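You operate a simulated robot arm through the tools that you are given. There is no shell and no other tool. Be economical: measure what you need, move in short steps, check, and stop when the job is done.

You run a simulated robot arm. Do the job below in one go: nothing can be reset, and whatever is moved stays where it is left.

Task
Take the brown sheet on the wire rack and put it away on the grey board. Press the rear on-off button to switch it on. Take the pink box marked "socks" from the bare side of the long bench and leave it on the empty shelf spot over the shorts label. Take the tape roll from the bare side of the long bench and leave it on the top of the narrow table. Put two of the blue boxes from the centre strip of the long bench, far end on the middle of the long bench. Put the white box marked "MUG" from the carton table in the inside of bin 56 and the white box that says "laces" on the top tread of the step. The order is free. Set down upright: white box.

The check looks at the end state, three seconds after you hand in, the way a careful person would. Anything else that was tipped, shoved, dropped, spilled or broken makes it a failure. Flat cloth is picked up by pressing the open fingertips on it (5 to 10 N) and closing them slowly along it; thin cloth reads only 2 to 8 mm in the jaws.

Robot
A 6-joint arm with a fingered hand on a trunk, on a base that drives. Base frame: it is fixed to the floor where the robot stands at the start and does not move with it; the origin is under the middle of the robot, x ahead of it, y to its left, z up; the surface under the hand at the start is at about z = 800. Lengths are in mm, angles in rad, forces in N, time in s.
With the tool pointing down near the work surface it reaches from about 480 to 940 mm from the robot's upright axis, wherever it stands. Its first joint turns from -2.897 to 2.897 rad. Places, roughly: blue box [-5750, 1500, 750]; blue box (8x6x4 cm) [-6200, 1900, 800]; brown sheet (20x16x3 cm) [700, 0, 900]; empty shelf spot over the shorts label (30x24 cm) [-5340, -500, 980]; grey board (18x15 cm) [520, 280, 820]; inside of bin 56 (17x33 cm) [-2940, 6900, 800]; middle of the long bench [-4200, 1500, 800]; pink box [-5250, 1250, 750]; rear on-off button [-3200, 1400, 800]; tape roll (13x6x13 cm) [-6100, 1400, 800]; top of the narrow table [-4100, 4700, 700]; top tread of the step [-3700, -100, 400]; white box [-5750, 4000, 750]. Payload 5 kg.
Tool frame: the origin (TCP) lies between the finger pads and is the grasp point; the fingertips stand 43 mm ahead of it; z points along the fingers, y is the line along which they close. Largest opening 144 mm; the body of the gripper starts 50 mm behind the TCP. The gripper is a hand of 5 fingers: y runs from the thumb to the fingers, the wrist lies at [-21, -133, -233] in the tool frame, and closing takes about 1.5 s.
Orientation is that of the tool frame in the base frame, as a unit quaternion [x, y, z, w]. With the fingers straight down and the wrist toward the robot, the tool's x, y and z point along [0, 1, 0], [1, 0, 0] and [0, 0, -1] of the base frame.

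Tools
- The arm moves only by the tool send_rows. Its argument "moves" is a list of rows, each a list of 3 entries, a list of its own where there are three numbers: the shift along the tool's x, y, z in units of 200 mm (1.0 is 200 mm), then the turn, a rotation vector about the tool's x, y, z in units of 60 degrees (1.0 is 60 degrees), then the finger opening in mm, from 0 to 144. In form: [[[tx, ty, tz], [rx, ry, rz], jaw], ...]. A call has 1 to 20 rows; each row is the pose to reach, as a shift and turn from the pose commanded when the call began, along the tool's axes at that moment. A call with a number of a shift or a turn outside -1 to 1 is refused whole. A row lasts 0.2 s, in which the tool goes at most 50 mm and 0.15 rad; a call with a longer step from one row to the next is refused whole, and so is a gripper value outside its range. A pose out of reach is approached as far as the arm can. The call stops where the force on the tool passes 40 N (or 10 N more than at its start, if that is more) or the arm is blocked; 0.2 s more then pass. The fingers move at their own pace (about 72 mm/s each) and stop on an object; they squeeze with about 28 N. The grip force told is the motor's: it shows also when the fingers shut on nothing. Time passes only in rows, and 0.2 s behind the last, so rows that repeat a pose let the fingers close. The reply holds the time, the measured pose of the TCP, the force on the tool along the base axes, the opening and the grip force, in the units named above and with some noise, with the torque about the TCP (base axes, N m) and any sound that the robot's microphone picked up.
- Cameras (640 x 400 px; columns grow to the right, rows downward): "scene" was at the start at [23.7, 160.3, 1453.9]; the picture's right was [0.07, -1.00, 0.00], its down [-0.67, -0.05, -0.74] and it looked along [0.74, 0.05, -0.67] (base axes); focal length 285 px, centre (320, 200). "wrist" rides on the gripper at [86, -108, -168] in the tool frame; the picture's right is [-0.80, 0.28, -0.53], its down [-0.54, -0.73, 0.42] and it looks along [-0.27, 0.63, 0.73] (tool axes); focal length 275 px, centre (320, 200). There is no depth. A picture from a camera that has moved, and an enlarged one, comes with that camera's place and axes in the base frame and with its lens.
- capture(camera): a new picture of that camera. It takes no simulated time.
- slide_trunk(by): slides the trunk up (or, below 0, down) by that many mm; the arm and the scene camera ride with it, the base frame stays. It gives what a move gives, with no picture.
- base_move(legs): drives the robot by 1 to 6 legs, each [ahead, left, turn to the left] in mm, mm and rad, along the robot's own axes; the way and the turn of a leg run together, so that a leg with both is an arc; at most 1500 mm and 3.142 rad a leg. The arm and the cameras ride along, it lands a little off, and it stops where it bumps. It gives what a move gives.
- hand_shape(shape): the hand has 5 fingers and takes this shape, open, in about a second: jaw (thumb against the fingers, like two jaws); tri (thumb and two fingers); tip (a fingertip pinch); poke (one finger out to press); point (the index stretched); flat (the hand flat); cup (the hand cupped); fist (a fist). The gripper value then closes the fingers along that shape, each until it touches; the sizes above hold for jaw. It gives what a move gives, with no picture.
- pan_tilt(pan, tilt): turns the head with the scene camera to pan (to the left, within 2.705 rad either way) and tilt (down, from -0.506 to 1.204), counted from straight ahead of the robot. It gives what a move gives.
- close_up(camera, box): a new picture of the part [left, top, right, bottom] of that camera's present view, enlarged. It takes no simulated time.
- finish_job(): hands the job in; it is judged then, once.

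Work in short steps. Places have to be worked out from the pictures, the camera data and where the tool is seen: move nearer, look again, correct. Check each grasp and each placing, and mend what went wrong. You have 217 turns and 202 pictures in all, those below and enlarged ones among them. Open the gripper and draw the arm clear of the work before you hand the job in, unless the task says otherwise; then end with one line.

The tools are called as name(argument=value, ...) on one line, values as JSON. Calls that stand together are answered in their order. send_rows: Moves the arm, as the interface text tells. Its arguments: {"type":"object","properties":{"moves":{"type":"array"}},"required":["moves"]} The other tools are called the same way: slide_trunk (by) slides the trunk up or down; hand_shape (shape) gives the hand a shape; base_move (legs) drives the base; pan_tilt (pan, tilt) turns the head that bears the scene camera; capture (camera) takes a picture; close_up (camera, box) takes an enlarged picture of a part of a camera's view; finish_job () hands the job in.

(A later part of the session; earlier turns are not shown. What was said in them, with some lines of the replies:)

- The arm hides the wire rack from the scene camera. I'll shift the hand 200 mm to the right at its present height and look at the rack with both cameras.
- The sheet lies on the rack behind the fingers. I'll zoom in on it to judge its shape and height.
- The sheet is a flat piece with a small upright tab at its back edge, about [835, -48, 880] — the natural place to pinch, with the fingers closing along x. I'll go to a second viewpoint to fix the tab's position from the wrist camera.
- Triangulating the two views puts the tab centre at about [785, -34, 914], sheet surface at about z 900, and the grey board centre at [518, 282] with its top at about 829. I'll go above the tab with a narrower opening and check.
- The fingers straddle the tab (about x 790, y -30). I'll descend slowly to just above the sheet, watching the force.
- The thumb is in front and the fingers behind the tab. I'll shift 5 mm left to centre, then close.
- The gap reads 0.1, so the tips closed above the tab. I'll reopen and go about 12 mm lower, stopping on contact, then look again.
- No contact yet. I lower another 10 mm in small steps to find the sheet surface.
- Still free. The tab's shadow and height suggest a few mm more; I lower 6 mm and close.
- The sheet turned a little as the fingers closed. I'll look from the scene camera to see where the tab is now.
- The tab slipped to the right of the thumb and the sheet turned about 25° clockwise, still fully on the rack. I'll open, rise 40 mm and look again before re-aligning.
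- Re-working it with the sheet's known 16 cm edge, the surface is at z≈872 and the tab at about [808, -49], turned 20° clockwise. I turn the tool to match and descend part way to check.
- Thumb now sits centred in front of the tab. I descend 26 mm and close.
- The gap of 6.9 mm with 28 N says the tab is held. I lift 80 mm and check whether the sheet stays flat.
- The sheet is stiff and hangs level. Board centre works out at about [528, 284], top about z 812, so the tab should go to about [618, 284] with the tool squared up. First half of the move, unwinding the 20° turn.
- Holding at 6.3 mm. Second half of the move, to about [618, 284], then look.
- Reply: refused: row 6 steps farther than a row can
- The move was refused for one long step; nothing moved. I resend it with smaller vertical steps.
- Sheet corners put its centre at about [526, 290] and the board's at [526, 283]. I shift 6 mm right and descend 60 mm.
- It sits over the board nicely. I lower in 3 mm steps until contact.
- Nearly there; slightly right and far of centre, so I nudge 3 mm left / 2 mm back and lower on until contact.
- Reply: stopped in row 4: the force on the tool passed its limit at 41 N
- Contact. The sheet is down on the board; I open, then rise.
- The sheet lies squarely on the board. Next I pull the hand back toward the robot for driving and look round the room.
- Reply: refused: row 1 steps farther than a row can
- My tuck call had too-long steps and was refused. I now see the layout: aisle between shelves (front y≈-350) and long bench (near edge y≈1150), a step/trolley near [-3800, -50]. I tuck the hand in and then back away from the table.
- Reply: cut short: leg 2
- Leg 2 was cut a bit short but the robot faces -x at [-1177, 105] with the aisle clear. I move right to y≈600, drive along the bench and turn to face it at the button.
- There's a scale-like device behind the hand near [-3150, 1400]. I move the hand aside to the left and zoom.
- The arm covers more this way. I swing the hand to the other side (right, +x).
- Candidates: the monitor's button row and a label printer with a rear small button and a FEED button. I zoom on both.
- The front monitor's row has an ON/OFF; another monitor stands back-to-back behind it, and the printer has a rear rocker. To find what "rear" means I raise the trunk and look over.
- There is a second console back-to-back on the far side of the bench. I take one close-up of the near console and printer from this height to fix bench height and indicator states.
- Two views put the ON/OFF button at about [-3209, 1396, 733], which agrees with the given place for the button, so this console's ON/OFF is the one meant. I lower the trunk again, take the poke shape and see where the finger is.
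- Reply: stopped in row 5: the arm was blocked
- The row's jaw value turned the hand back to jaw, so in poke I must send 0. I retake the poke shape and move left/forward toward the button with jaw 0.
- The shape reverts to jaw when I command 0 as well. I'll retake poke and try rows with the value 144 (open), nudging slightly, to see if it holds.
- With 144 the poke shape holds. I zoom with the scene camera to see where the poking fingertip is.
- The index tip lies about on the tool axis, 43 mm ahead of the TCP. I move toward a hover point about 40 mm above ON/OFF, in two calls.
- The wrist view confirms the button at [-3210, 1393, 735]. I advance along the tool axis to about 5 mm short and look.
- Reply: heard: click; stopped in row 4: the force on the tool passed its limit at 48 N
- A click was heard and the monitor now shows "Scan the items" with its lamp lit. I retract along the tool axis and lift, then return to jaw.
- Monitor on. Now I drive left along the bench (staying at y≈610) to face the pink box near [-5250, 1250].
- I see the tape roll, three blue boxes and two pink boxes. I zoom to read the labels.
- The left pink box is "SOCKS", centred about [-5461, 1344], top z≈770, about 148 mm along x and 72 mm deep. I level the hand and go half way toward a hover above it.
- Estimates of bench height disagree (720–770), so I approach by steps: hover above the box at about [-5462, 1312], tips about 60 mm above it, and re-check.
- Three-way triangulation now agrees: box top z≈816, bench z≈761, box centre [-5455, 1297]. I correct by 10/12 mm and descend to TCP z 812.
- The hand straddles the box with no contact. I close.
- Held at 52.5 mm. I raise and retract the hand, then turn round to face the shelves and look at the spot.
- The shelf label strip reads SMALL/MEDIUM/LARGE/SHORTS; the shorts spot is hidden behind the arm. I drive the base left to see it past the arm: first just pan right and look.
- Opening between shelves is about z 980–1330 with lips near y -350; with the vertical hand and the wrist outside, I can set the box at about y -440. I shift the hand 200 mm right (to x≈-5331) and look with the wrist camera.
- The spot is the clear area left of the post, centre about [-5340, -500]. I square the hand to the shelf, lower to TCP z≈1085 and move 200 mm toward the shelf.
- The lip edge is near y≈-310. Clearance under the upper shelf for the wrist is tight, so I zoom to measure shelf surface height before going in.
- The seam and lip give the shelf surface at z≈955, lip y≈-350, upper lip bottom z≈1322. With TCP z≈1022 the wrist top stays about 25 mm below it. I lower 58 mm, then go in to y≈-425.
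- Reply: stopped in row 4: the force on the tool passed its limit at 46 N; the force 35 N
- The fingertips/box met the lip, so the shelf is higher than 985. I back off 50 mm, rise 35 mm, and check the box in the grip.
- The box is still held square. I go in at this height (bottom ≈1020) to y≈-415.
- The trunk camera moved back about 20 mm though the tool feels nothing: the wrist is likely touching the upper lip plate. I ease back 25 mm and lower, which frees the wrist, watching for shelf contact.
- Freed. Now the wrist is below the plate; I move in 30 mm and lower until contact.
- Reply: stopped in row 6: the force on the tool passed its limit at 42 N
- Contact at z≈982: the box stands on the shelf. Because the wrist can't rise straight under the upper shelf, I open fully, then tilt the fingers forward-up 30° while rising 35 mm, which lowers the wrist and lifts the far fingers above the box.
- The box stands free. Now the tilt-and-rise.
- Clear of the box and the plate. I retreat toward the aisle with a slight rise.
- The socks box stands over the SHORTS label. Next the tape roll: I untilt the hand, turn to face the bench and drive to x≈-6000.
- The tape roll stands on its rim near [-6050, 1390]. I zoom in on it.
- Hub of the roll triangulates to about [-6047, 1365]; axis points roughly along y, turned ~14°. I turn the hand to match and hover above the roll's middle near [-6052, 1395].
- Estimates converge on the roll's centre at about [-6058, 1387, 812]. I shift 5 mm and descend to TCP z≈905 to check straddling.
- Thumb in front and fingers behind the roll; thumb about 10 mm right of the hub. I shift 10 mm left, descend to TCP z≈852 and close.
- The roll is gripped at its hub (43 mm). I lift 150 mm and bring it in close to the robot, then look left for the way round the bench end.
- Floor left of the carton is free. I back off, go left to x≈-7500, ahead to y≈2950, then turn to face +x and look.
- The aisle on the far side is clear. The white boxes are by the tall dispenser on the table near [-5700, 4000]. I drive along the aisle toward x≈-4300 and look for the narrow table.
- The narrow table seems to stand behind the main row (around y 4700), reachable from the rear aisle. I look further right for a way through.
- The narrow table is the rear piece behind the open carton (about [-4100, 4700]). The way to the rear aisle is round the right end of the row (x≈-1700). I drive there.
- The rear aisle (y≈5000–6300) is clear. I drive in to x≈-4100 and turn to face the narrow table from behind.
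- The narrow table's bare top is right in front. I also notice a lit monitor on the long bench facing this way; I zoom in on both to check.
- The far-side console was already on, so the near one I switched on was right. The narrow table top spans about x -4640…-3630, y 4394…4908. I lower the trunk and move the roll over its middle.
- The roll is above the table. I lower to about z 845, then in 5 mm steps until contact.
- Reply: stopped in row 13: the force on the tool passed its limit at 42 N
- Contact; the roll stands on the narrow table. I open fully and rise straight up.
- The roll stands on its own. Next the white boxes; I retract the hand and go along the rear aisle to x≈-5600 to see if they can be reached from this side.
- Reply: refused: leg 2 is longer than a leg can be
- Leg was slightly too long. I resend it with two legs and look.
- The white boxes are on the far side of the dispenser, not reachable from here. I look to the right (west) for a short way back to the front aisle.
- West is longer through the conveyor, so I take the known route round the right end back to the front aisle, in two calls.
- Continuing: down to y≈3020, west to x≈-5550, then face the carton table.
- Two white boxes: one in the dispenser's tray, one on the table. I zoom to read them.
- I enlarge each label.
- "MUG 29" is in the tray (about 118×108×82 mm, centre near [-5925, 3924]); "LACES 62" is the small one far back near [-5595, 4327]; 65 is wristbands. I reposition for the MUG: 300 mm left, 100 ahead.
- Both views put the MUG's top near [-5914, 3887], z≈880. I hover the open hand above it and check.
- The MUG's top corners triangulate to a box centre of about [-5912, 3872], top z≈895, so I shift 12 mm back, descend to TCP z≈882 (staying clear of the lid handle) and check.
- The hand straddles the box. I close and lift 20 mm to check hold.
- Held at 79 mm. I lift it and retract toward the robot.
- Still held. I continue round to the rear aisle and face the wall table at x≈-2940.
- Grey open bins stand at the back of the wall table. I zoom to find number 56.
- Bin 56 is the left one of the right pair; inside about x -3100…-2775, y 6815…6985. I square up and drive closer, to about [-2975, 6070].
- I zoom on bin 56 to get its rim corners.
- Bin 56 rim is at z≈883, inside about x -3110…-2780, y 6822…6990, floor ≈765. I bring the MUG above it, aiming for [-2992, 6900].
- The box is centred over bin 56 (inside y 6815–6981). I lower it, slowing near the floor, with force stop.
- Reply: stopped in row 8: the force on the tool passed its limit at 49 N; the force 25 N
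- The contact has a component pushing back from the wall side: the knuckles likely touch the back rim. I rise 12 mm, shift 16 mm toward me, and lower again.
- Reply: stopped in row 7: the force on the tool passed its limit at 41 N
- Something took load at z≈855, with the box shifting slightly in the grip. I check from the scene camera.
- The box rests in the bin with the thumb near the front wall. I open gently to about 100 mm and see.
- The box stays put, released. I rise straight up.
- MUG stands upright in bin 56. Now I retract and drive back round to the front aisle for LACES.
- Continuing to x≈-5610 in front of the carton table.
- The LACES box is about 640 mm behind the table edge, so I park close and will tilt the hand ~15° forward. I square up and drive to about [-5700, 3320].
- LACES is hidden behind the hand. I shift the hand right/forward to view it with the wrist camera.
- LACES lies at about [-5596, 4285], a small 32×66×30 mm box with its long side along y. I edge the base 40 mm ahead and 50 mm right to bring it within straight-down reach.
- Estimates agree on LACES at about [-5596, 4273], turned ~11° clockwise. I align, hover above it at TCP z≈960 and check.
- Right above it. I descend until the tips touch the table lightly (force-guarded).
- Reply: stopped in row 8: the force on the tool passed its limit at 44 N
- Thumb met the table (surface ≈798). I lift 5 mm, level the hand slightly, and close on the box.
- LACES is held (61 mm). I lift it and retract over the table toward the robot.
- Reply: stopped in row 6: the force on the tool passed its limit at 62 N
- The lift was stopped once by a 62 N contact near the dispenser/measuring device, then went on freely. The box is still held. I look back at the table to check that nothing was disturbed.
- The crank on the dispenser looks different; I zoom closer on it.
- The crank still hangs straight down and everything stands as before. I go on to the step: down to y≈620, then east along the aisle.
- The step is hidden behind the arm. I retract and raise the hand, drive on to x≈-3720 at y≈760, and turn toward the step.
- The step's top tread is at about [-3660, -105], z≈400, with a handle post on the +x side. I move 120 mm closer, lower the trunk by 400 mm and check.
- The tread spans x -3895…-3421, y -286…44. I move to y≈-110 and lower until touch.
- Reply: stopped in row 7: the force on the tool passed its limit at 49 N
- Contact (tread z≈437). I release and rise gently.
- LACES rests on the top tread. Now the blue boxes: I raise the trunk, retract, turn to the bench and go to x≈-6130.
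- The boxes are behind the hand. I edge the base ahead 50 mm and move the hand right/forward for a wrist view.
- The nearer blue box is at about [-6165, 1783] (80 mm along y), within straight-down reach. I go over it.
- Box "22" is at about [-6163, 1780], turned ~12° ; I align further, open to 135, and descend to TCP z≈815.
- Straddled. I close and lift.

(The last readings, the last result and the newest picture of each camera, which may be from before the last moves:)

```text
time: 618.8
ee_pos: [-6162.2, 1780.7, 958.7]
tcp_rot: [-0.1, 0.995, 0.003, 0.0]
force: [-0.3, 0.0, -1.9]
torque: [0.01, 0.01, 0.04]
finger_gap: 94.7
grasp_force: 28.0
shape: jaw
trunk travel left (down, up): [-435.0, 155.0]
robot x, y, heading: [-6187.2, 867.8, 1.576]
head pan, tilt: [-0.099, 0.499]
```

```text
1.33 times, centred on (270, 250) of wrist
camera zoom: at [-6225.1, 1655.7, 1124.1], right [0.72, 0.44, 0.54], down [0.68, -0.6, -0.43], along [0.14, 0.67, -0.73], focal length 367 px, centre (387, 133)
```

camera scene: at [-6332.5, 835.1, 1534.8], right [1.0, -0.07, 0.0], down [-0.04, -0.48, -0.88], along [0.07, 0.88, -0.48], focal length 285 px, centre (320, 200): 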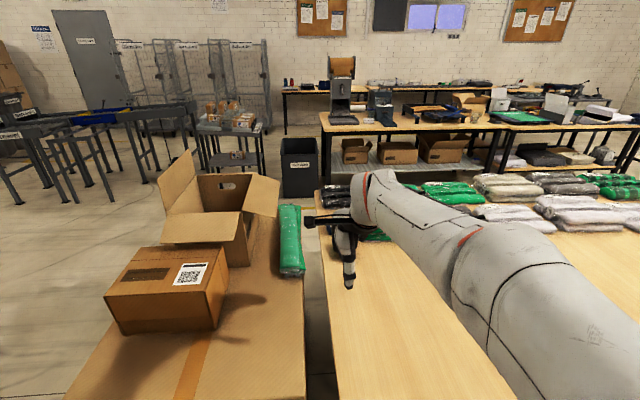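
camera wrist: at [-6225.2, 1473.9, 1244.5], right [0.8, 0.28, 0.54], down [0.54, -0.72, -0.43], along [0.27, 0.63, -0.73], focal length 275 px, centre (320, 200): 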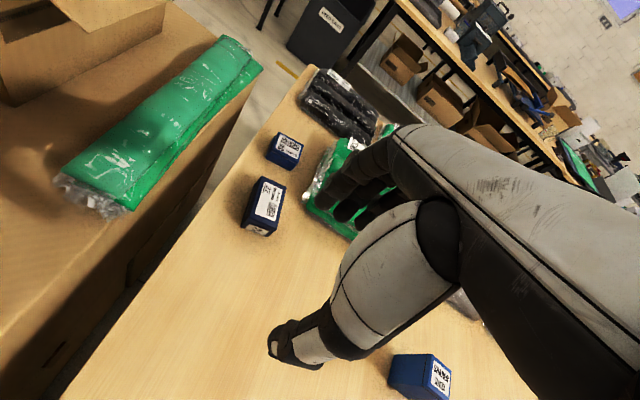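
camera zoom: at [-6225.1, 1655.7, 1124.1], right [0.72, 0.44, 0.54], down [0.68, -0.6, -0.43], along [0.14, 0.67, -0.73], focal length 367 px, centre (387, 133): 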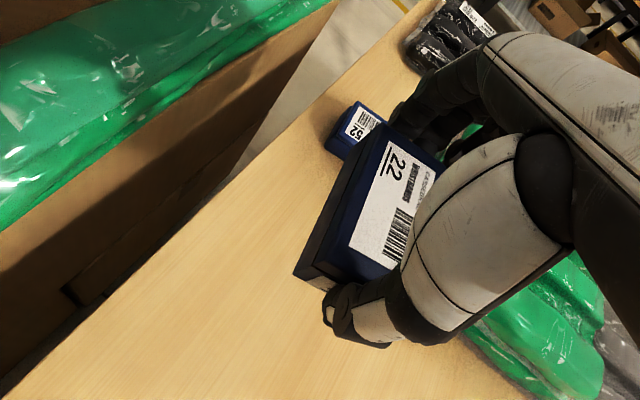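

Held (95 mm). I raise, retract, and drive along to x≈-4230 for the middle of the bench.

send_rows(moves=[[[0, -0.15, -0.1], [0, 0, 0.03], 40], [[0, -0.35, -0.2], [0, 0, 0.06], 40], [[0, -0.55, -0.3], [0, 0, 0.1], 40], [[0, -0.75, -0.4], [0, 0, 0.14], 40], [[0, -0.95, -0.5], [0, 0, 0.19], 40]])

send_rows(moves=[[[0, -0.2, 0], [0, 0, 0], 40], [[0, -0.4, 0], [0, 0, 0], 40], [[0, -0.6, 0], [0, 0, 0], 40]])

base_move(legs=[[-150, 0, 0], [0, -1450, 0], [0, -500, 0]])

pan_tilt(pan=0.0, tilt=0.55)

capture(camera="scene")

```text
time: 620.0
ee_pos: [-6125.7, 1594.2, 1056.6]
tcp_rot: [-0.002, 1.0, 0.004, 0.0]
force: [0.4, -0.1, -0.6]
torque: [-0.03, 0.0, 0.03]
finger_gap: 94.4
grasp_force: 28.2
shape: jaw
trunk travel left (down, up): [-435.0, 155.0]
robot x, y, heading: [-6183.2, 867.3, 1.578]
head pan, tilt: [-0.099, 0.499]
```

```text
time: 620.8
ee_pos: [-6123.3, 1473.1, 1055.8]
tcp_rot: [-0.002, 1.0, 0.004, 0.0]
force: [0.2, 0.2, -1.0]
torque: [-0.04, -0.02, 0.01]
finger_gap: 94.5
grasp_force: 28.1
shape: jaw
trunk travel left (down, up): [-435.0, 155.0]
robot x, y, heading: [-6185.2, 866.5, 1.573]
head pan, tilt: [-0.099, 0.499]
```

```text
time: 631.6
ee_pos: [-4166.7, 1338.5, 1055.0]
tcp_rot: [-0.002, 1.0, 0.004, 0.0]
force: [-0.2, 0.0, -0.1]
torque: [-0.05, 0.05, -0.01]
finger_gap: 94.4
grasp_force: 27.9
shape: jaw
trunk travel left (down, up): [-435.0, 155.0]
robot x, y, heading: [-4228.3, 731.8, 1.576]
head pan, tilt: [-0.099, 0.499]
```

```text
time: 632.2
ee_pos: [-4168.2, 1339.0, 1055.2]
tcp_rot: [-0.002, 1.0, 0.004, -0.001]
force: [-1.2, -0.3, -0.1]
torque: [-0.01, -0.02, 0.0]
finger_gap: 94.3
grasp_force: 28.1
shape: jaw
trunk travel left (down, up): [-435.0, 155.0]
robot x, y, heading: [-4234.4, 726.1, 1.574]
head pan, tilt: [0.0, 0.55]
```

```text
42 pictures are left
camera scene: at [-4385.9, 758.4, 1530.3], right [1.0, 0.0, 0.0], down [0.0, -0.52, -0.85], along [0.0, 0.85, -0.52], focal length 285 px, centre (320, 200)
```

scene: 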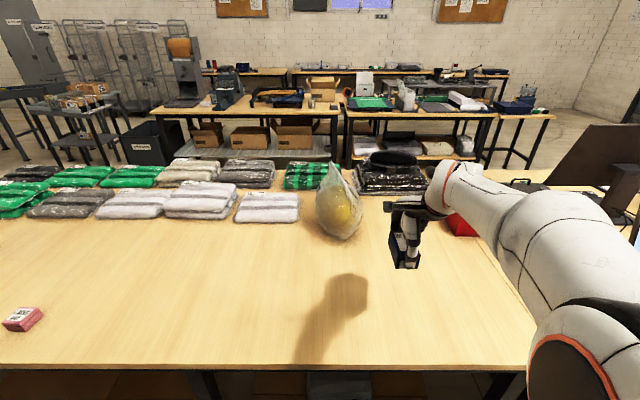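

The middle of the bench is bare. I carry the box to about [-4255, 1500] and lower.

send_rows(moves=[[[0.1, 0.16, 0], [0, 0, 0], 40], [[0.2, 0.32, 0], [0, 0, 0], 40], [[0.3, 0.48, 0], [0, 0, 0], 40], [[0.38, 0.64, 0.1], [0, 0, 0], 40], [[0.44, 0.805, 0.2], [0, 0, 0], 40], [[0.44, 0.805, 0.4], [0, 0, 0], 40], [[0.44, 0.805, 0.6], [0, 0, 0], 40], [[0.44, 0.805, 0.8], [0, 0, 0], 40], [[0.44, 0.805, 1.0], [0, 0, 0], 40]])

send_rows(moves=[[[0, 0, 0.1], [0, 0, 0], 40], [[0, 0, 0.14], [0, 0, 0], 40], [[0, 0, 0.17], [0, 0, 0], 40], [[0, 0, 0.19], [0, 0, 0], 40], [[0, 0, 0.21], [0, 0, 0], 40], [[0, 0, 0.23], [0, 0, 0], 40]])

close_up(camera="scene", box=[280, 200, 440, 320])

```text
time: 634.2
ee_pos: [-4256.8, 1501.8, 856.1]
tcp_rot: [-0.002, 1.0, 0.004, 0.001]
force: [-0.7, 0.7, 0.2]
torque: [-0.01, -0.05, 0.01]
finger_gap: 94.4
grasp_force: 27.6
shape: jaw
trunk travel left (down, up): [-435.0, 155.0]
robot x, y, heading: [-4231.7, 729.6, 1.575]
head pan, tilt: [0.0, 0.55]
```

```text
time: 635.6
ee_pos: [-4255.5, 1501.3, 817.0]
tcp_rot: [-0.002, 1.0, 0.009, 0.0]
force: [-0.7, -4.7, 28.7]
torque: [-0.68, -0.03, -0.06]
finger_gap: 93.5
grasp_force: 28.1
shape: jaw
trunk travel left (down, up): [-435.0, 155.0]
robot x, y, heading: [-4229.9, 732.2, 1.574]
head pan, tilt: [0.0, 0.55]
```

```text
3.33 times, centred on (360, 260) of scene
camera zoom: at [-4385.8, 755.4, 1530.9], right [1.0, 0.0, 0.0], down [0.0, -0.52, -0.85], along [0.0, 0.85, -0.52], focal length 951 px, centre (187, 0)
```

zoom: 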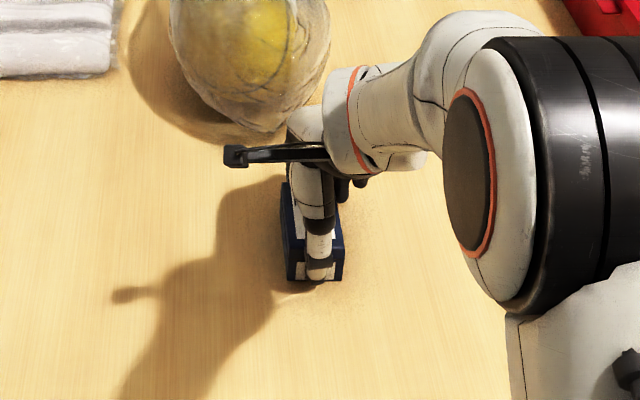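

The box is down (28 N). I release and rise.

send_rows(moves=[[[0, 0, -0.01], [0, 0, 0], 105], [[0, 0, -0.01], [0, 0, 0], 120], [[0, 0, -0.01], [0, 0, 0], 125], [[0, 0, -0.01], [0, 0, 0], 125], [[0, 0, -0.1], [0, 0, 0], 125], [[0, 0, -0.3], [0, 0, 0], 125], [[0, 0, -0.5], [0, 0, 0], 125], [[0, -0.1, -0.7], [0, 0, 0], 125], [[0, -0.25, -0.85], [0, 0, 0], 125], [[0, -0.4, -1.0], [0, 0, 0], 125]])

close_up(camera="scene", box=[280, 200, 440, 320])

```text
time: 637.8
ee_pos: [-4257.4, 1418.1, 1008.3]
tcp_rot: [-0.002, 1.0, 0.004, 0.0]
force: [0.2, -0.1, -0.3]
torque: [-0.01, 0.01, -0.01]
finger_gap: 124.9
grasp_force: 0.0
shape: jaw
trunk travel left (down, up): [-435.0, 155.0]
robot x, y, heading: [-4231.9, 727.4, 1.571]
head pan, tilt: [0.0, 0.55]
```

```text
3.33 times, centred on (360, 260) of scene
camera zoom: at [-4385.9, 758.1, 1530.3], right [1.0, 0.0, 0.0], down [0.0, -0.52, -0.85], along [0.0, 0.85, -0.52], focal length 951 px, centre (187, 0)
```

zoom: 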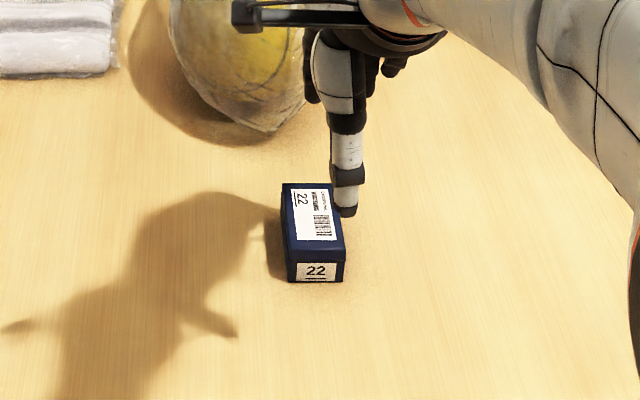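

Box 22 is placed. The second box "BANDS 52" (about [-6185, 1925]) is best reached from the far side of the bench. I retract and drive round the left end.

send_rows(moves=[[[0, -0.2, -0.05], [0, 0, 0], 125], [[0, -0.4, -0.1], [0, 0, 0], 125], [[0, -0.6, -0.15], [0, 0, 0], 125], [[0, -0.8, -0.2], [0, 0, 0], 125]])

base_move(legs=[[-130, 0, 0], [0, 1500, 0], [0, 1500, 0], [0, 330, 0], [1500, 0, 0], [640, 0, 0]])

base_move(legs=[[0, 0, -1.571]])

```text
time: 638.8
ee_pos: [-4254.6, 1256.3, 1050.2]
tcp_rot: [-0.001, 1.0, 0.005, 0.0]
force: [-0.1, 0.6, 0.4]
torque: [-0.05, -0.04, -0.01]
finger_gap: 124.9
grasp_force: 0.0
shape: jaw
trunk travel left (down, up): [-435.0, 155.0]
robot x, y, heading: [-4229.4, 726.5, 1.578]
head pan, tilt: [0.0, 0.55]
```

```text
time: 666.4
ee_pos: [-7728.4, 3192.6, 1048.7]
tcp_rot: [-0.022, 1.0, 0.005, 0.0]
force: [-0.2, -0.2, 0.6]
torque: [-0.05, -0.01, -0.02]
finger_gap: 125.0
grasp_force: 0.0
shape: jaw
trunk travel left (down, up): [-435.0, 155.0]
robot x, y, heading: [-7686.7, 2663.8, 1.614]
head pan, tilt: [0.0, 0.55]
```

```text
time: 670.6
ee_pos: [-7156.7, 2699.5, 1049.7]
tcp_rot: [0.7, 0.714, 0.003, 0.003]
force: [-0.4, -0.2, 0.4]
torque: [0.02, -0.02, -0.04]
finger_gap: 124.6
grasp_force: 0.0
shape: jaw
trunk travel left (down, up): [-435.0, 155.0]
robot x, y, heading: [-7681.3, 2671.5, 0.017]
head pan, tilt: [0.0, 0.55]
```

Now along to x≈-6190 and turn to face the bench.

base_move(legs=[[1490, 60, -0.017], [0, 0, -1.571]])

pan_tilt(pan=0.0, tilt=0.6)

capture(camera="scene")

```text
time: 681.8
ee_pos: [-6195.4, 2207.7, 1049.4]
tcp_rot: [1.0, -0.004, 0.001, 0.004]
force: [0.7, -0.6, 0.0]
torque: [-0.02, 0.01, 0.02]
finger_gap: 125.0
grasp_force: 0.2
shape: jaw
trunk travel left (down, up): [-435.0, 155.0]
robot x, y, heading: [-6211.8, 2734.2, -1.575]
head pan, tilt: [0.0, 0.55]
```

```text
time: 682.4
ee_pos: [-6194.6, 2208.7, 1049.0]
tcp_rot: [1.0, -0.003, 0.0, 0.004]
force: [0.5, -0.4, 0.4]
torque: [-0.02, 0.02, -0.01]
finger_gap: 124.9
grasp_force: 0.0
shape: jaw
trunk travel left (down, up): [-435.0, 155.0]
robot x, y, heading: [-6213.7, 2735.4, -1.581]
head pan, tilt: [0.0, 0.6]
```

```text
39 pictures are left
camera scene: at [-6057.2, 2704.7, 1525.8], right [-1.0, 0.01, 0.0], down [0.0, 0.56, -0.83], along [-0.01, -0.83, -0.56], focal length 285 px, centre (320, 200)
```

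scene: 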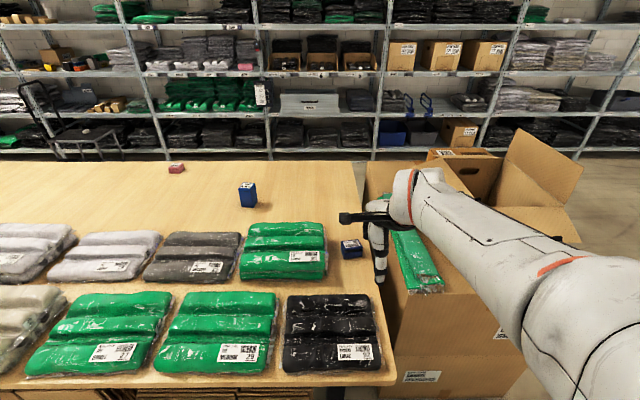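

Blue box 52 is at about [-6180, 1945]. I zoom for its orientation, with a wrist view.

close_up(camera="scene", box=[310, 210, 410, 290])

capture(camera="wrist")

```text
5.00 times, centred on (360, 250) of scene
camera zoom: at [-6057.2, 2704.7, 1525.8], right [-1.0, 0.01, 0.0], down [0.0, 0.56, -0.83], along [-0.01, -0.83, -0.56], focal length 1427 px, centre (120, -50)
```

zoom: 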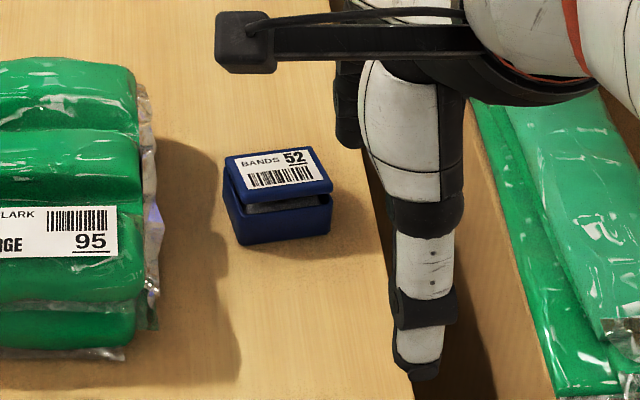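

```text
37 pictures are left
camera wrist: at [-6108.6, 2316.9, 1214.9], right [-0.8, -0.27, 0.54], down [-0.54, 0.73, -0.43], along [-0.27, -0.63, -0.73], focal length 275 px, centre (320, 200)
```

wrist: 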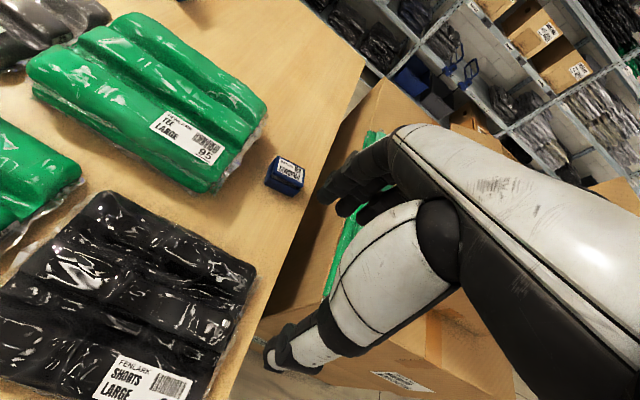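

The box is at about [-6180, 1932], turned ~8°, 70 mm along x by ~55 along y. I move over it in two steps.

send_rows(moves=[[[0.01, 0.2, 0], [0, 0, -0.03], 110], [[0.03, 0.4, 0], [0, 0, -0.06], 110], [[0.05, 0.6, 0], [0, 0, -0.09], 110], [[0.06, 0.8, 0], [0, 0, -0.12], 110], [[0.07, 1.0, 0], [0, 0, -0.133], 110]])

send_rows(moves=[[[-0.02, 0.18, 0.1], [0, 0, 0], 110], [[-0.05, 0.38, 0.25], [0, 0, 0], 110], [[-0.05, 0.38, 0.45], [0, 0, 0], 110], [[-0.05, 0.38, 0.5], [0, 0, 0], 110], [[-0.05, 0.38, 0.5], [0, 0, 0], 110]])

close_up(camera="wrist", box=[140, 150, 400, 400])

close_up(camera="scene", box=[310, 210, 410, 290])

```text
time: 683.6
ee_pos: [-6181.5, 2008.3, 1051.5]
tcp_rot: [0.998, 0.067, -0.001, 0.003]
force: [-1.1, 0.5, 0.9]
torque: [0.02, -0.01, -0.01]
finger_gap: 110.6
grasp_force: 0.2
shape: jaw
trunk travel left (down, up): [-435.0, 155.0]
robot x, y, heading: [-6211.9, 2734.5, -1.583]
head pan, tilt: [0.0, 0.6]
```

```text
refused: row 2 steps farther than a row can; nothing moved
```

```text
1.60 times, centred on (270, 275) of wrist
camera zoom: at [-6111.4, 2127.7, 1217.6], right [-0.75, -0.38, 0.54], down [-0.63, 0.64, -0.43], along [-0.18, -0.66, -0.73], focal length 440 px, centre (400, 80)
```

zoom: 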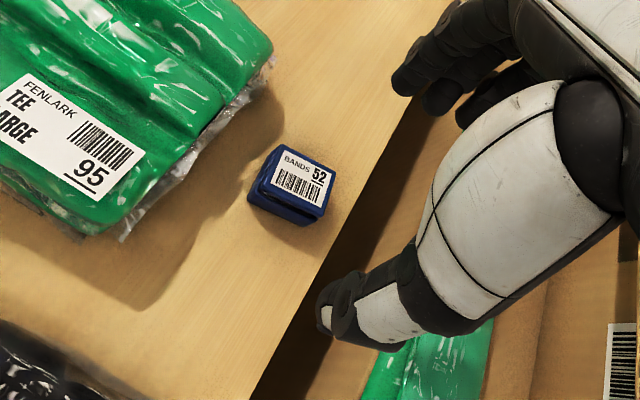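

```text
5.00 times, centred on (360, 250) of scene
camera zoom: at [-6057.2, 2704.3, 1525.7], right [-1.0, 0.01, 0.0], down [0.0, 0.57, -0.82], along [-0.01, -0.82, -0.57], focal length 1427 px, centre (120, -50)
```

zoom: 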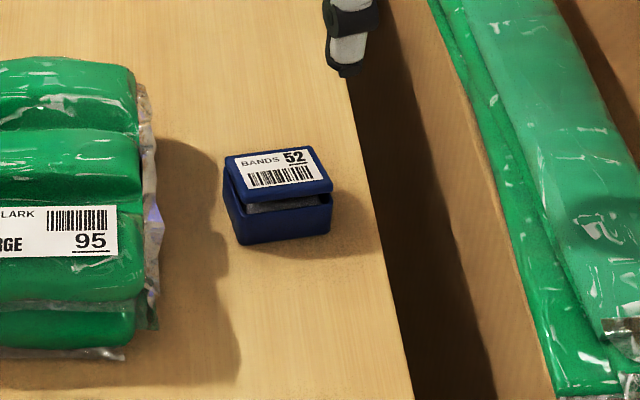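

I resend the second step with smaller rows, aiming at [-6176, 1937].

send_rows(moves=[[[-0.01, 0.12, 0.08], [0, 0, 0], 110], [[-0.02, 0.24, 0.2], [0, 0, 0], 110], [[-0.02, 0.355, 0.34], [0, 0, 0], 110], [[-0.02, 0.355, 0.5], [0, 0, 0], 110], [[-0.02, 0.355, 0.65], [0, 0, 0], 110], [[-0.02, 0.355, 0.65], [0, 0, 0], 110]])

close_up(camera="wrist", box=[140, 150, 400, 400])

close_up(camera="scene", box=[310, 210, 410, 290])

```text
time: 685.0
ee_pos: [-6177.8, 1936.0, 921.6]
tcp_rot: [0.998, 0.065, 0.0, 0.005]
force: [0.3, -0.6, 0.0]
torque: [0.03, 0.0, 0.01]
finger_gap: 110.3
grasp_force: 0.1
shape: jaw
trunk travel left (down, up): [-435.0, 155.0]
robot x, y, heading: [-6217.4, 2735.0, -1.58]
head pan, tilt: [0.0, 0.6]
```

```text
1.60 times, centred on (270, 275) of wrist
camera zoom: at [-6107.2, 2056.2, 1086.9], right [-0.75, -0.38, 0.54], down [-0.63, 0.64, -0.43], along [-0.18, -0.66, -0.73], focal length 440 px, centre (400, 80)
```

zoom: 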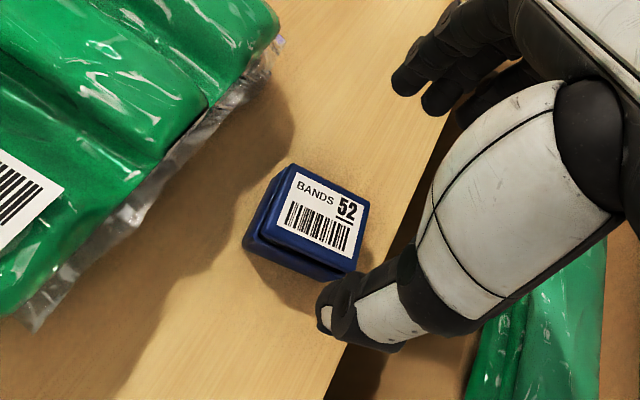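

```text
5.00 times, centred on (360, 250) of scene
camera zoom: at [-6057.2, 2704.3, 1525.8], right [-1.0, 0.01, 0.0], down [0.0, 0.57, -0.82], along [-0.01, -0.82, -0.57], focal length 1427 px, centre (120, -50)
```

zoom: 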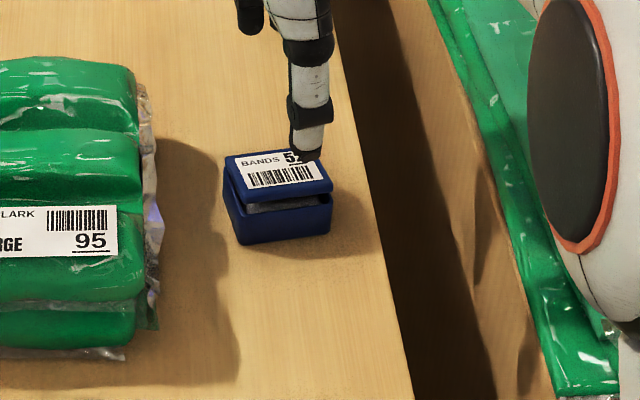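

Slight correction (+6, +7 mm), then descend to TCP z≈814 and close.

send_rows(moves=[[[0.035, -0.03, 0.1], [0, 0, 0], 110], [[0.035, -0.03, 0.25], [0, 0, 0], 110], [[0.035, -0.03, 0.4], [0, 0, 0], 110], [[0.035, -0.03, 0.5], [0, 0, 0], 110], [[0.035, -0.03, 0.535], [0, 0, 0], 110], [[0.035, -0.03, 0.535], [0, 0, 0], 110]])

close_up(camera="wrist", box=[140, 150, 400, 400])

```text
time: 686.4
ee_pos: [-6169.9, 1941.9, 815.3]
tcp_rot: [0.998, 0.065, 0.0, 0.004]
force: [-0.3, 0.8, 0.2]
torque: [0.02, 0.04, 0.0]
finger_gap: 110.2
grasp_force: 0.0
shape: jaw
trunk travel left (down, up): [-435.0, 155.0]
robot x, y, heading: [-6215.7, 2736.1, -1.577]
head pan, tilt: [0.0, 0.6]
```

```text
1.60 times, centred on (270, 275) of wrist
camera zoom: at [-6099.3, 2061.7, 979.6], right [-0.75, -0.38, 0.54], down [-0.63, 0.64, -0.43], along [-0.18, -0.66, -0.73], focal length 440 px, centre (400, 80)
```

zoom: 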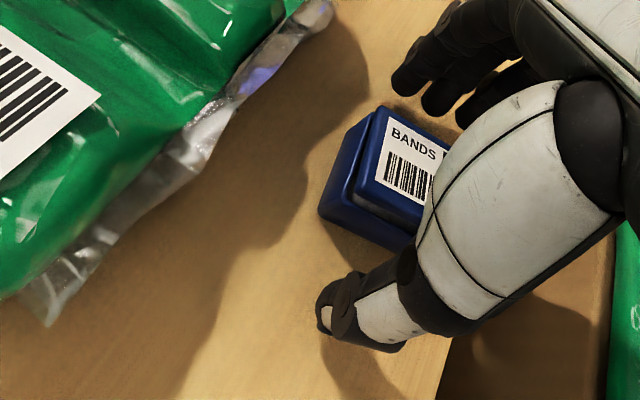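

Box lies between thumb and fingers. I close and lift.

send_rows(moves=[[[0, 0, 0], [0, 0, 0], 85], [[0, 0, 0], [0, 0, 0], 65], [[0, 0, 0], [0, 0, 0], 45], [[0, 0, 0], [0, 0, 0], 20], [[0, 0, 0], [0, 0, 0], 20], [[0, 0, 0], [0, 0, 0], 20], [[0, 0, -0.1], [0, 0, 0], 20], [[0, 0, -0.3], [0, 0, 0], 20], [[0, 0, -0.5], [0, 0, 0], 20], [[0, 0, -0.7], [0, 0, 0], 20]])

close_up(camera="wrist", box=[140, 150, 400, 400])

close_up(camera="scene", box=[300, 180, 420, 280])

```text
time: 688.6
ee_pos: [-6170.1, 1944.1, 956.0]
tcp_rot: [0.998, 0.066, 0.0, 0.003]
force: [0.2, -0.2, -0.9]
torque: [-0.01, -0.01, 0.01]
finger_gap: 50.9
grasp_force: 27.8
shape: jaw
trunk travel left (down, up): [-435.0, 155.0]
robot x, y, heading: [-6215.9, 2736.5, -1.577]
head pan, tilt: [0.0, 0.6]
```

```text
1.60 times, centred on (270, 275) of wrist
camera zoom: at [-6100.9, 2064.1, 1120.4], right [-0.75, -0.38, 0.54], down [-0.63, 0.65, -0.43], along [-0.18, -0.66, -0.73], focal length 440 px, centre (400, 80)
```

zoom: 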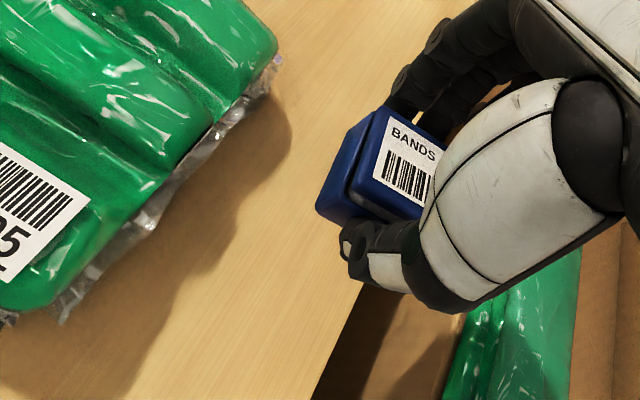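

```text
4.00 times, centred on (360, 230) of scene
camera zoom: at [-6057.2, 2704.8, 1525.7], right [-1.0, 0.01, 0.0], down [0.0, 0.56, -0.83], along [-0.01, -0.83, -0.56], focal length 1142 px, centre (160, 80)
```

zoom: 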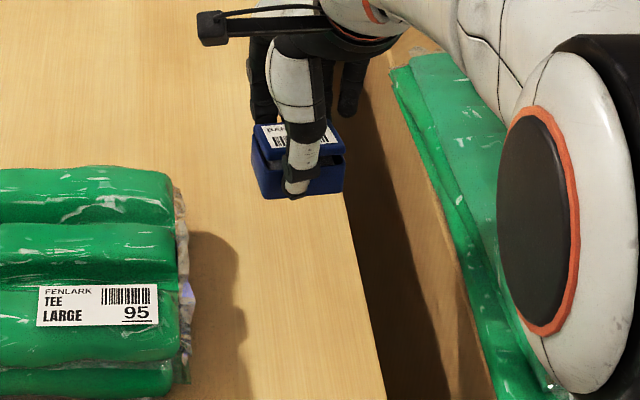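

Held (51 mm). I retract and drive back round to the near side.

send_rows(moves=[[[0, -0.2, -0.1], [0, 0, 0.03], 20], [[0, -0.4, -0.2], [0, 0, 0.06], 20], [[0, -0.6, -0.3], [0, 0, 0.09], 20], [[0, -0.8, -0.4], [0, 0, 0.12], 20], [[0, -1.0, -0.45], [0, 0, 0.13], 20]])

send_rows(moves=[[[0, -0.15, 0], [0, 0, 0], 20], [[0, -0.3, 0], [0, 0, 0], 20]])

base_move(legs=[[0, 0, -1.565], [1360, 0, 0], [0, 0, 1.571], [1500, 0, 0], [570, 0, 0], [0, 0, 1.571]])

```text
time: 689.8
ee_pos: [-6197.8, 2143.9, 1041.9]
tcp_rot: [1.0, -0.003, 0.0, 0.004]
force: [-0.7, 0.6, -1.0]
torque: [0.01, 0.02, 0.01]
finger_gap: 50.8
grasp_force: 27.9
shape: jaw
trunk travel left (down, up): [-435.0, 155.0]
robot x, y, heading: [-6210.3, 2734.4, -1.578]
head pan, tilt: [0.0, 0.6]
```

```text
time: 690.4
ee_pos: [-6197.6, 2202.5, 1041.9]
tcp_rot: [1.0, -0.003, 0.0, 0.005]
force: [0.1, -0.7, -0.9]
torque: [0.03, 0.01, -0.03]
finger_gap: 50.6
grasp_force: 28.1
shape: jaw
trunk travel left (down, up): [-435.0, 155.0]
robot x, y, heading: [-6212.7, 2732.1, -1.578]
head pan, tilt: [0.0, 0.6]
```

```text
time: 718.4
ee_pos: [-7033.1, 669.2, 1042.4]
tcp_rot: [0.708, 0.706, 0.003, 0.002]
force: [0.0, -0.3, -0.3]
torque: [0.01, -0.01, 0.0]
finger_gap: 50.0
grasp_force: 27.8
shape: jaw
trunk travel left (down, up): [-435.0, 155.0]
robot x, y, heading: [-7564.6, 655.9, 0.003]
head pan, tilt: [0.0, 0.6]
```

Still held. East to x≈-4130 and turn to the bench.

base_move(legs=[[1500, 0, 0], [1500, 0, 0], [430, 75, 0], [0, 0, 1.568]])

pan_tilt(pan=0.0, tilt=0.6)

capture(camera="scene")

```text
time: 738.8
ee_pos: [-4129.2, 1206.1, 1041.7]
tcp_rot: [0.036, 0.999, 0.004, 0.0]
force: [-0.1, 0.1, -0.7]
torque: [0.02, 0.01, 0.0]
finger_gap: 49.6
grasp_force: 28.0
shape: jaw
trunk travel left (down, up): [-435.0, 155.0]
robot x, y, heading: [-4150.8, 673.8, 1.496]
head pan, tilt: [0.0, 0.6]
```

```text
time: 739.4
ee_pos: [-4128.5, 1205.5, 1042.3]
tcp_rot: [0.036, 0.999, 0.004, 0.0]
force: [0.3, -0.7, -0.8]
torque: [0.02, 0.03, 0.02]
finger_gap: 49.9
grasp_force: 28.5
shape: jaw
trunk travel left (down, up): [-435.0, 155.0]
robot x, y, heading: [-4147.9, 676.2, 1.497]
head pan, tilt: [0.0, 0.6]
```

```text
29 pictures are left
camera scene: at [-4300.3, 711.7, 1525.8], right [1.0, -0.08, 0.0], down [-0.04, -0.56, -0.83], along [0.06, 0.82, -0.56], focal length 285 px, centre (320, 200)
```

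scene: 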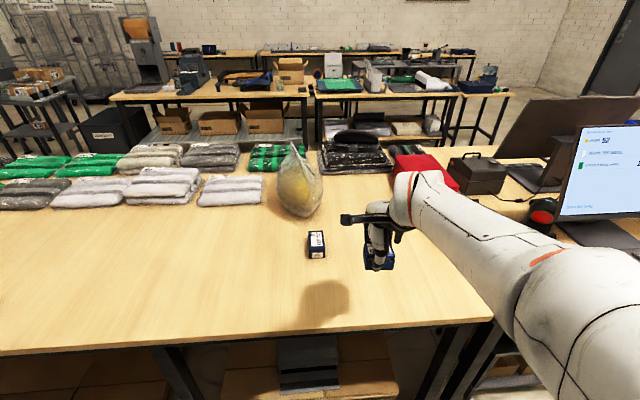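

I carry it to about [-4120, 1485], beside box 22, and lower.

send_rows(moves=[[[0, 0.2, 0], [0, 0, -0.02], 20], [[0.02, 0.4, 0], [0, 0, -0.04], 20], [[0.03, 0.6, 0], [0, 0, -0.06], 20], [[0.05, 0.8, 0], [0, 0, -0.07], 20], [[0.07, 1.0, 0], [0, 0, -0.07], 20]])

send_rows(moves=[[[0, 0.2, 0], [0, 0, 0], 20], [[0, 0.4, 0], [0, 0, 0], 20], [[0, 0.4, 0.2], [0, 0, 0], 20], [[0, 0.4, 0.4], [0, 0, 0], 20], [[0, 0.4, 0.6], [0, 0, 0], 20], [[0, 0.4, 0.8], [0, 0, 0], 20], [[0, 0.4, 0.95], [0, 0, 0], 20]])

send_rows(moves=[[[0, 0, 0.06], [0, 0, 0], 20], [[0, 0, 0.1], [0, 0, 0], 20], [[0, 0, 0.13], [0, 0, 0], 20], [[0, 0, 0.16], [0, 0, 0], 20], [[0, 0, 0.18], [0, 0, 0], 20], [[0, 0, 0.2], [0, 0, 0], 20]])

close_up(camera="scene", box=[280, 190, 440, 310])

```text
time: 740.6
ee_pos: [-4128.5, 1405.6, 1043.3]
tcp_rot: [-0.002, 1.0, 0.003, -0.001]
force: [0.2, -0.4, -2.4]
torque: [0.02, 0.02, 0.0]
finger_gap: 49.8
grasp_force: 28.2
shape: jaw
trunk travel left (down, up): [-435.0, 155.0]
robot x, y, heading: [-4149.6, 666.8, 1.498]
head pan, tilt: [0.0, 0.6]
```

```text
time: 742.2
ee_pos: [-4129.6, 1488.6, 855.8]
tcp_rot: [-0.001, 1.0, 0.004, 0.0]
force: [0.4, 0.2, 0.6]
torque: [-0.03, 0.0, -0.02]
finger_gap: 49.8
grasp_force: 28.1
shape: jaw
trunk travel left (down, up): [-435.0, 155.0]
robot x, y, heading: [-4146.5, 672.7, 1.498]
head pan, tilt: [0.0, 0.6]
```

```text
time: 743.6
ee_pos: [-4128.2, 1489.1, 814.1]
tcp_rot: [-0.001, 1.0, 0.003, 0.0]
force: [0.9, 0.4, -0.7]
torque: [0.05, 0.02, -0.01]
finger_gap: 49.6
grasp_force: 27.8
shape: jaw
trunk travel left (down, up): [-435.0, 155.0]
robot x, y, heading: [-4147.7, 674.0, 1.496]
head pan, tilt: [0.0, 0.6]
```

```text
3.33 times, centred on (360, 250) of scene
camera zoom: at [-4300.3, 711.9, 1525.8], right [1.0, -0.08, 0.0], down [-0.04, -0.56, -0.82], along [0.06, 0.82, -0.57], focal length 951 px, centre (187, 33)
```

zoom: 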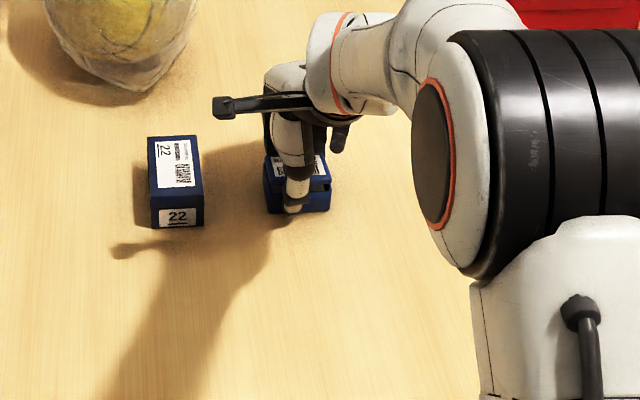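

No contact yet at z 814; I lower in 2 mm steps.

send_rows(moves=[[[0, 0, 0.01], [0, 0, 0], 20], [[0, 0, 0.02], [0, 0, 0], 20], [[0, 0, 0.03], [0, 0, 0], 20], [[0, 0, 0.04], [0, 0, 0], 20], [[0, 0, 0.05], [0, 0, 0], 20]])

```text
time: 745.0
ee_pos: [-4127.7, 1491.0, 812.0]
tcp_rot: [-0.002, 1.0, 0.011, 0.002]
force: [0.0, -3.0, 14.8]
torque: [-0.2, 0.0, 0.04]
finger_gap: 52.0
grasp_force: 27.9
shape: jaw
trunk travel left (down, up): [-435.0, 155.0]
robot x, y, heading: [-4147.6, 672.6, 1.498]
head pan, tilt: [0.0, 0.6]
stopped in row 5: the force on the tool passed its limit at 40 N (the readings are from after the stop); the commanded pose is now the measured one
```

Contact. I release, rise and retract, then check.

send_rows(moves=[[[0, 0, -0.01], [0, 0, 0], 65], [[0, 0, -0.01], [0, 0, 0], 80], [[0, 0, -0.01], [0, 0, 0], 95], [[0, 0, -0.01], [0, 0, 0], 95], [[0, 0, -0.1], [0, 0, 0], 95], [[0, 0, -0.3], [0, 0, 0], 95], [[0, 0, -0.5], [0, 0, 0], 95], [[0, -0.15, -0.65], [0, 0, 0], 95], [[0, -0.3, -0.8], [0, 0, 0], 95], [[0, -0.5, -0.9], [0, 0, 0], 95], [[0, -0.7, -1.0], [0, 0, 0], 95], [[0, -0.9, -1.0], [0, 0, 0], 95]])

close_up(camera="scene", box=[240, 130, 440, 310])

```text
time: 747.5
ee_pos: [-4127.0, 1307.7, 1006.8]
tcp_rot: [-0.001, 1.0, 0.009, 0.0]
force: [-0.1, 0.5, 1.0]
torque: [0.0, -0.04, -0.01]
finger_gap: 94.7
grasp_force: 0.0
shape: jaw
trunk travel left (down, up): [-435.0, 155.0]
robot x, y, heading: [-4148.8, 674.5, 1.497]
head pan, tilt: [0.0, 0.6]
```

```text
2.22 times, centred on (340, 220) of scene
camera zoom: at [-4300.4, 711.3, 1525.8], right [1.0, -0.07, 0.0], down [-0.04, -0.56, -0.83], along [0.06, 0.82, -0.56], focal length 634 px, centre (276, 156)
```

zoom: 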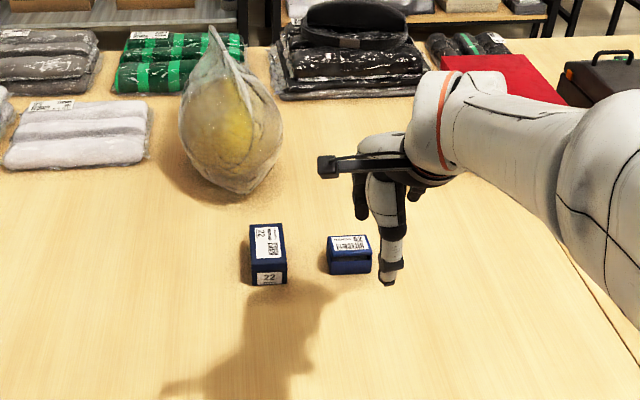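

Both blue boxes stand in the middle of the bench. A last look back at the step and the shelf spot.

pan_tilt(pan=-2.55, tilt=0.55)

capture(camera="scene")

pan_tilt(pan=2.3, tilt=0.3)

capture(camera="scene")

```text
time: 749.9
ee_pos: [-4126.4, 1308.9, 1007.6]
tcp_rot: [0.0, 1.0, 0.009, -0.001]
force: [0.2, 0.6, -1.1]
torque: [0.01, 0.0, -0.01]
finger_gap: 95.0
grasp_force: 0.1
shape: jaw
trunk travel left (down, up): [-435.0, 155.0]
robot x, y, heading: [-4149.5, 672.0, 1.497]
head pan, tilt: [-2.55, 0.55]
```

```text
26 pictures are left
camera scene: at [-4262.6, 545.4, 1530.3], right [-0.87, -0.49, 0.0], down [-0.26, 0.45, -0.85], along [0.42, -0.74, -0.52], focal length 285 px, centre (320, 200)
```

scene: 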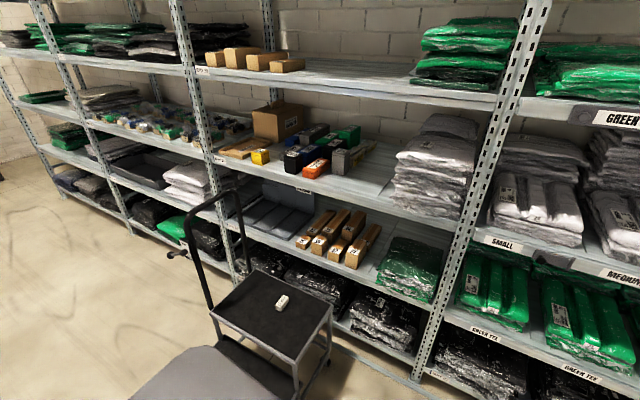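

```text
time: 753.7
ee_pos: [-4125.6, 1308.0, 1007.7]
tcp_rot: [-0.001, 1.0, 0.009, 0.0]
force: [0.2, -0.3, -0.3]
torque: [0.02, 0.0, 0.0]
finger_gap: 94.9
grasp_force: 0.1
shape: jaw
trunk travel left (down, up): [-435.0, 155.0]
robot x, y, heading: [-4146.0, 673.6, 1.497]
head pan, tilt: [2.3, 0.3]
```

```text
25 pictures are left
camera scene: at [-4381.1, 566.6, 1553.3], right [-0.61, 0.79, 0.0], down [0.23, 0.18, -0.96], along [-0.76, -0.58, -0.3], focal length 285 px, centre (320, 200)
```

scene: 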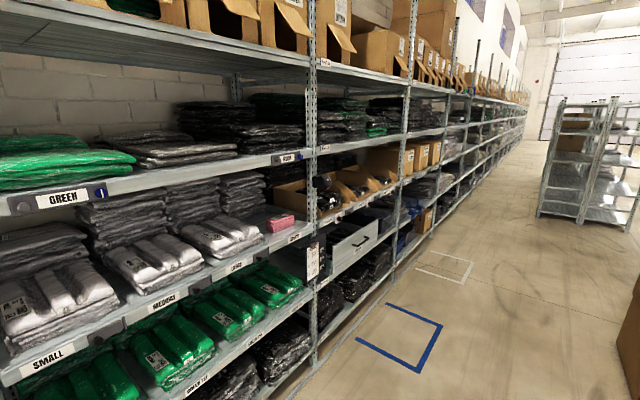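

Laces on the tread and socks in its spot, all in place. I back the robot off the bench and hand in.

base_move(legs=[[-150, 0, 0]])

finish_job()

```text
time: 755.1
ee_pos: [-4138.5, 1155.9, 1007.8]
tcp_rot: [-0.002, 1.0, 0.009, 0.001]
force: [0.4, 0.0, 0.4]
torque: [-0.01, 0.02, 0.01]
finger_gap: 94.9
grasp_force: 0.0
shape: jaw
trunk travel left (down, up): [-435.0, 155.0]
robot x, y, heading: [-4158.3, 518.5, 1.498]
head pan, tilt: [2.3, 0.3]
```

```text
The job is handed in.
```

I finished every part of the job and handed it in: the sheet is on the grey board, the near bench monitor is switched on, the socks, tape roll, MUG and laces are in their places, and both blue boxes are mid-bench. I took "rear on-off button" to mean the near monitor's ON/OFF, since it sits at your given place and the far one was already on. A brief 62 N contact while lifting the laces, and a wrist touch on the shelf lip, left nothing visibly moved.
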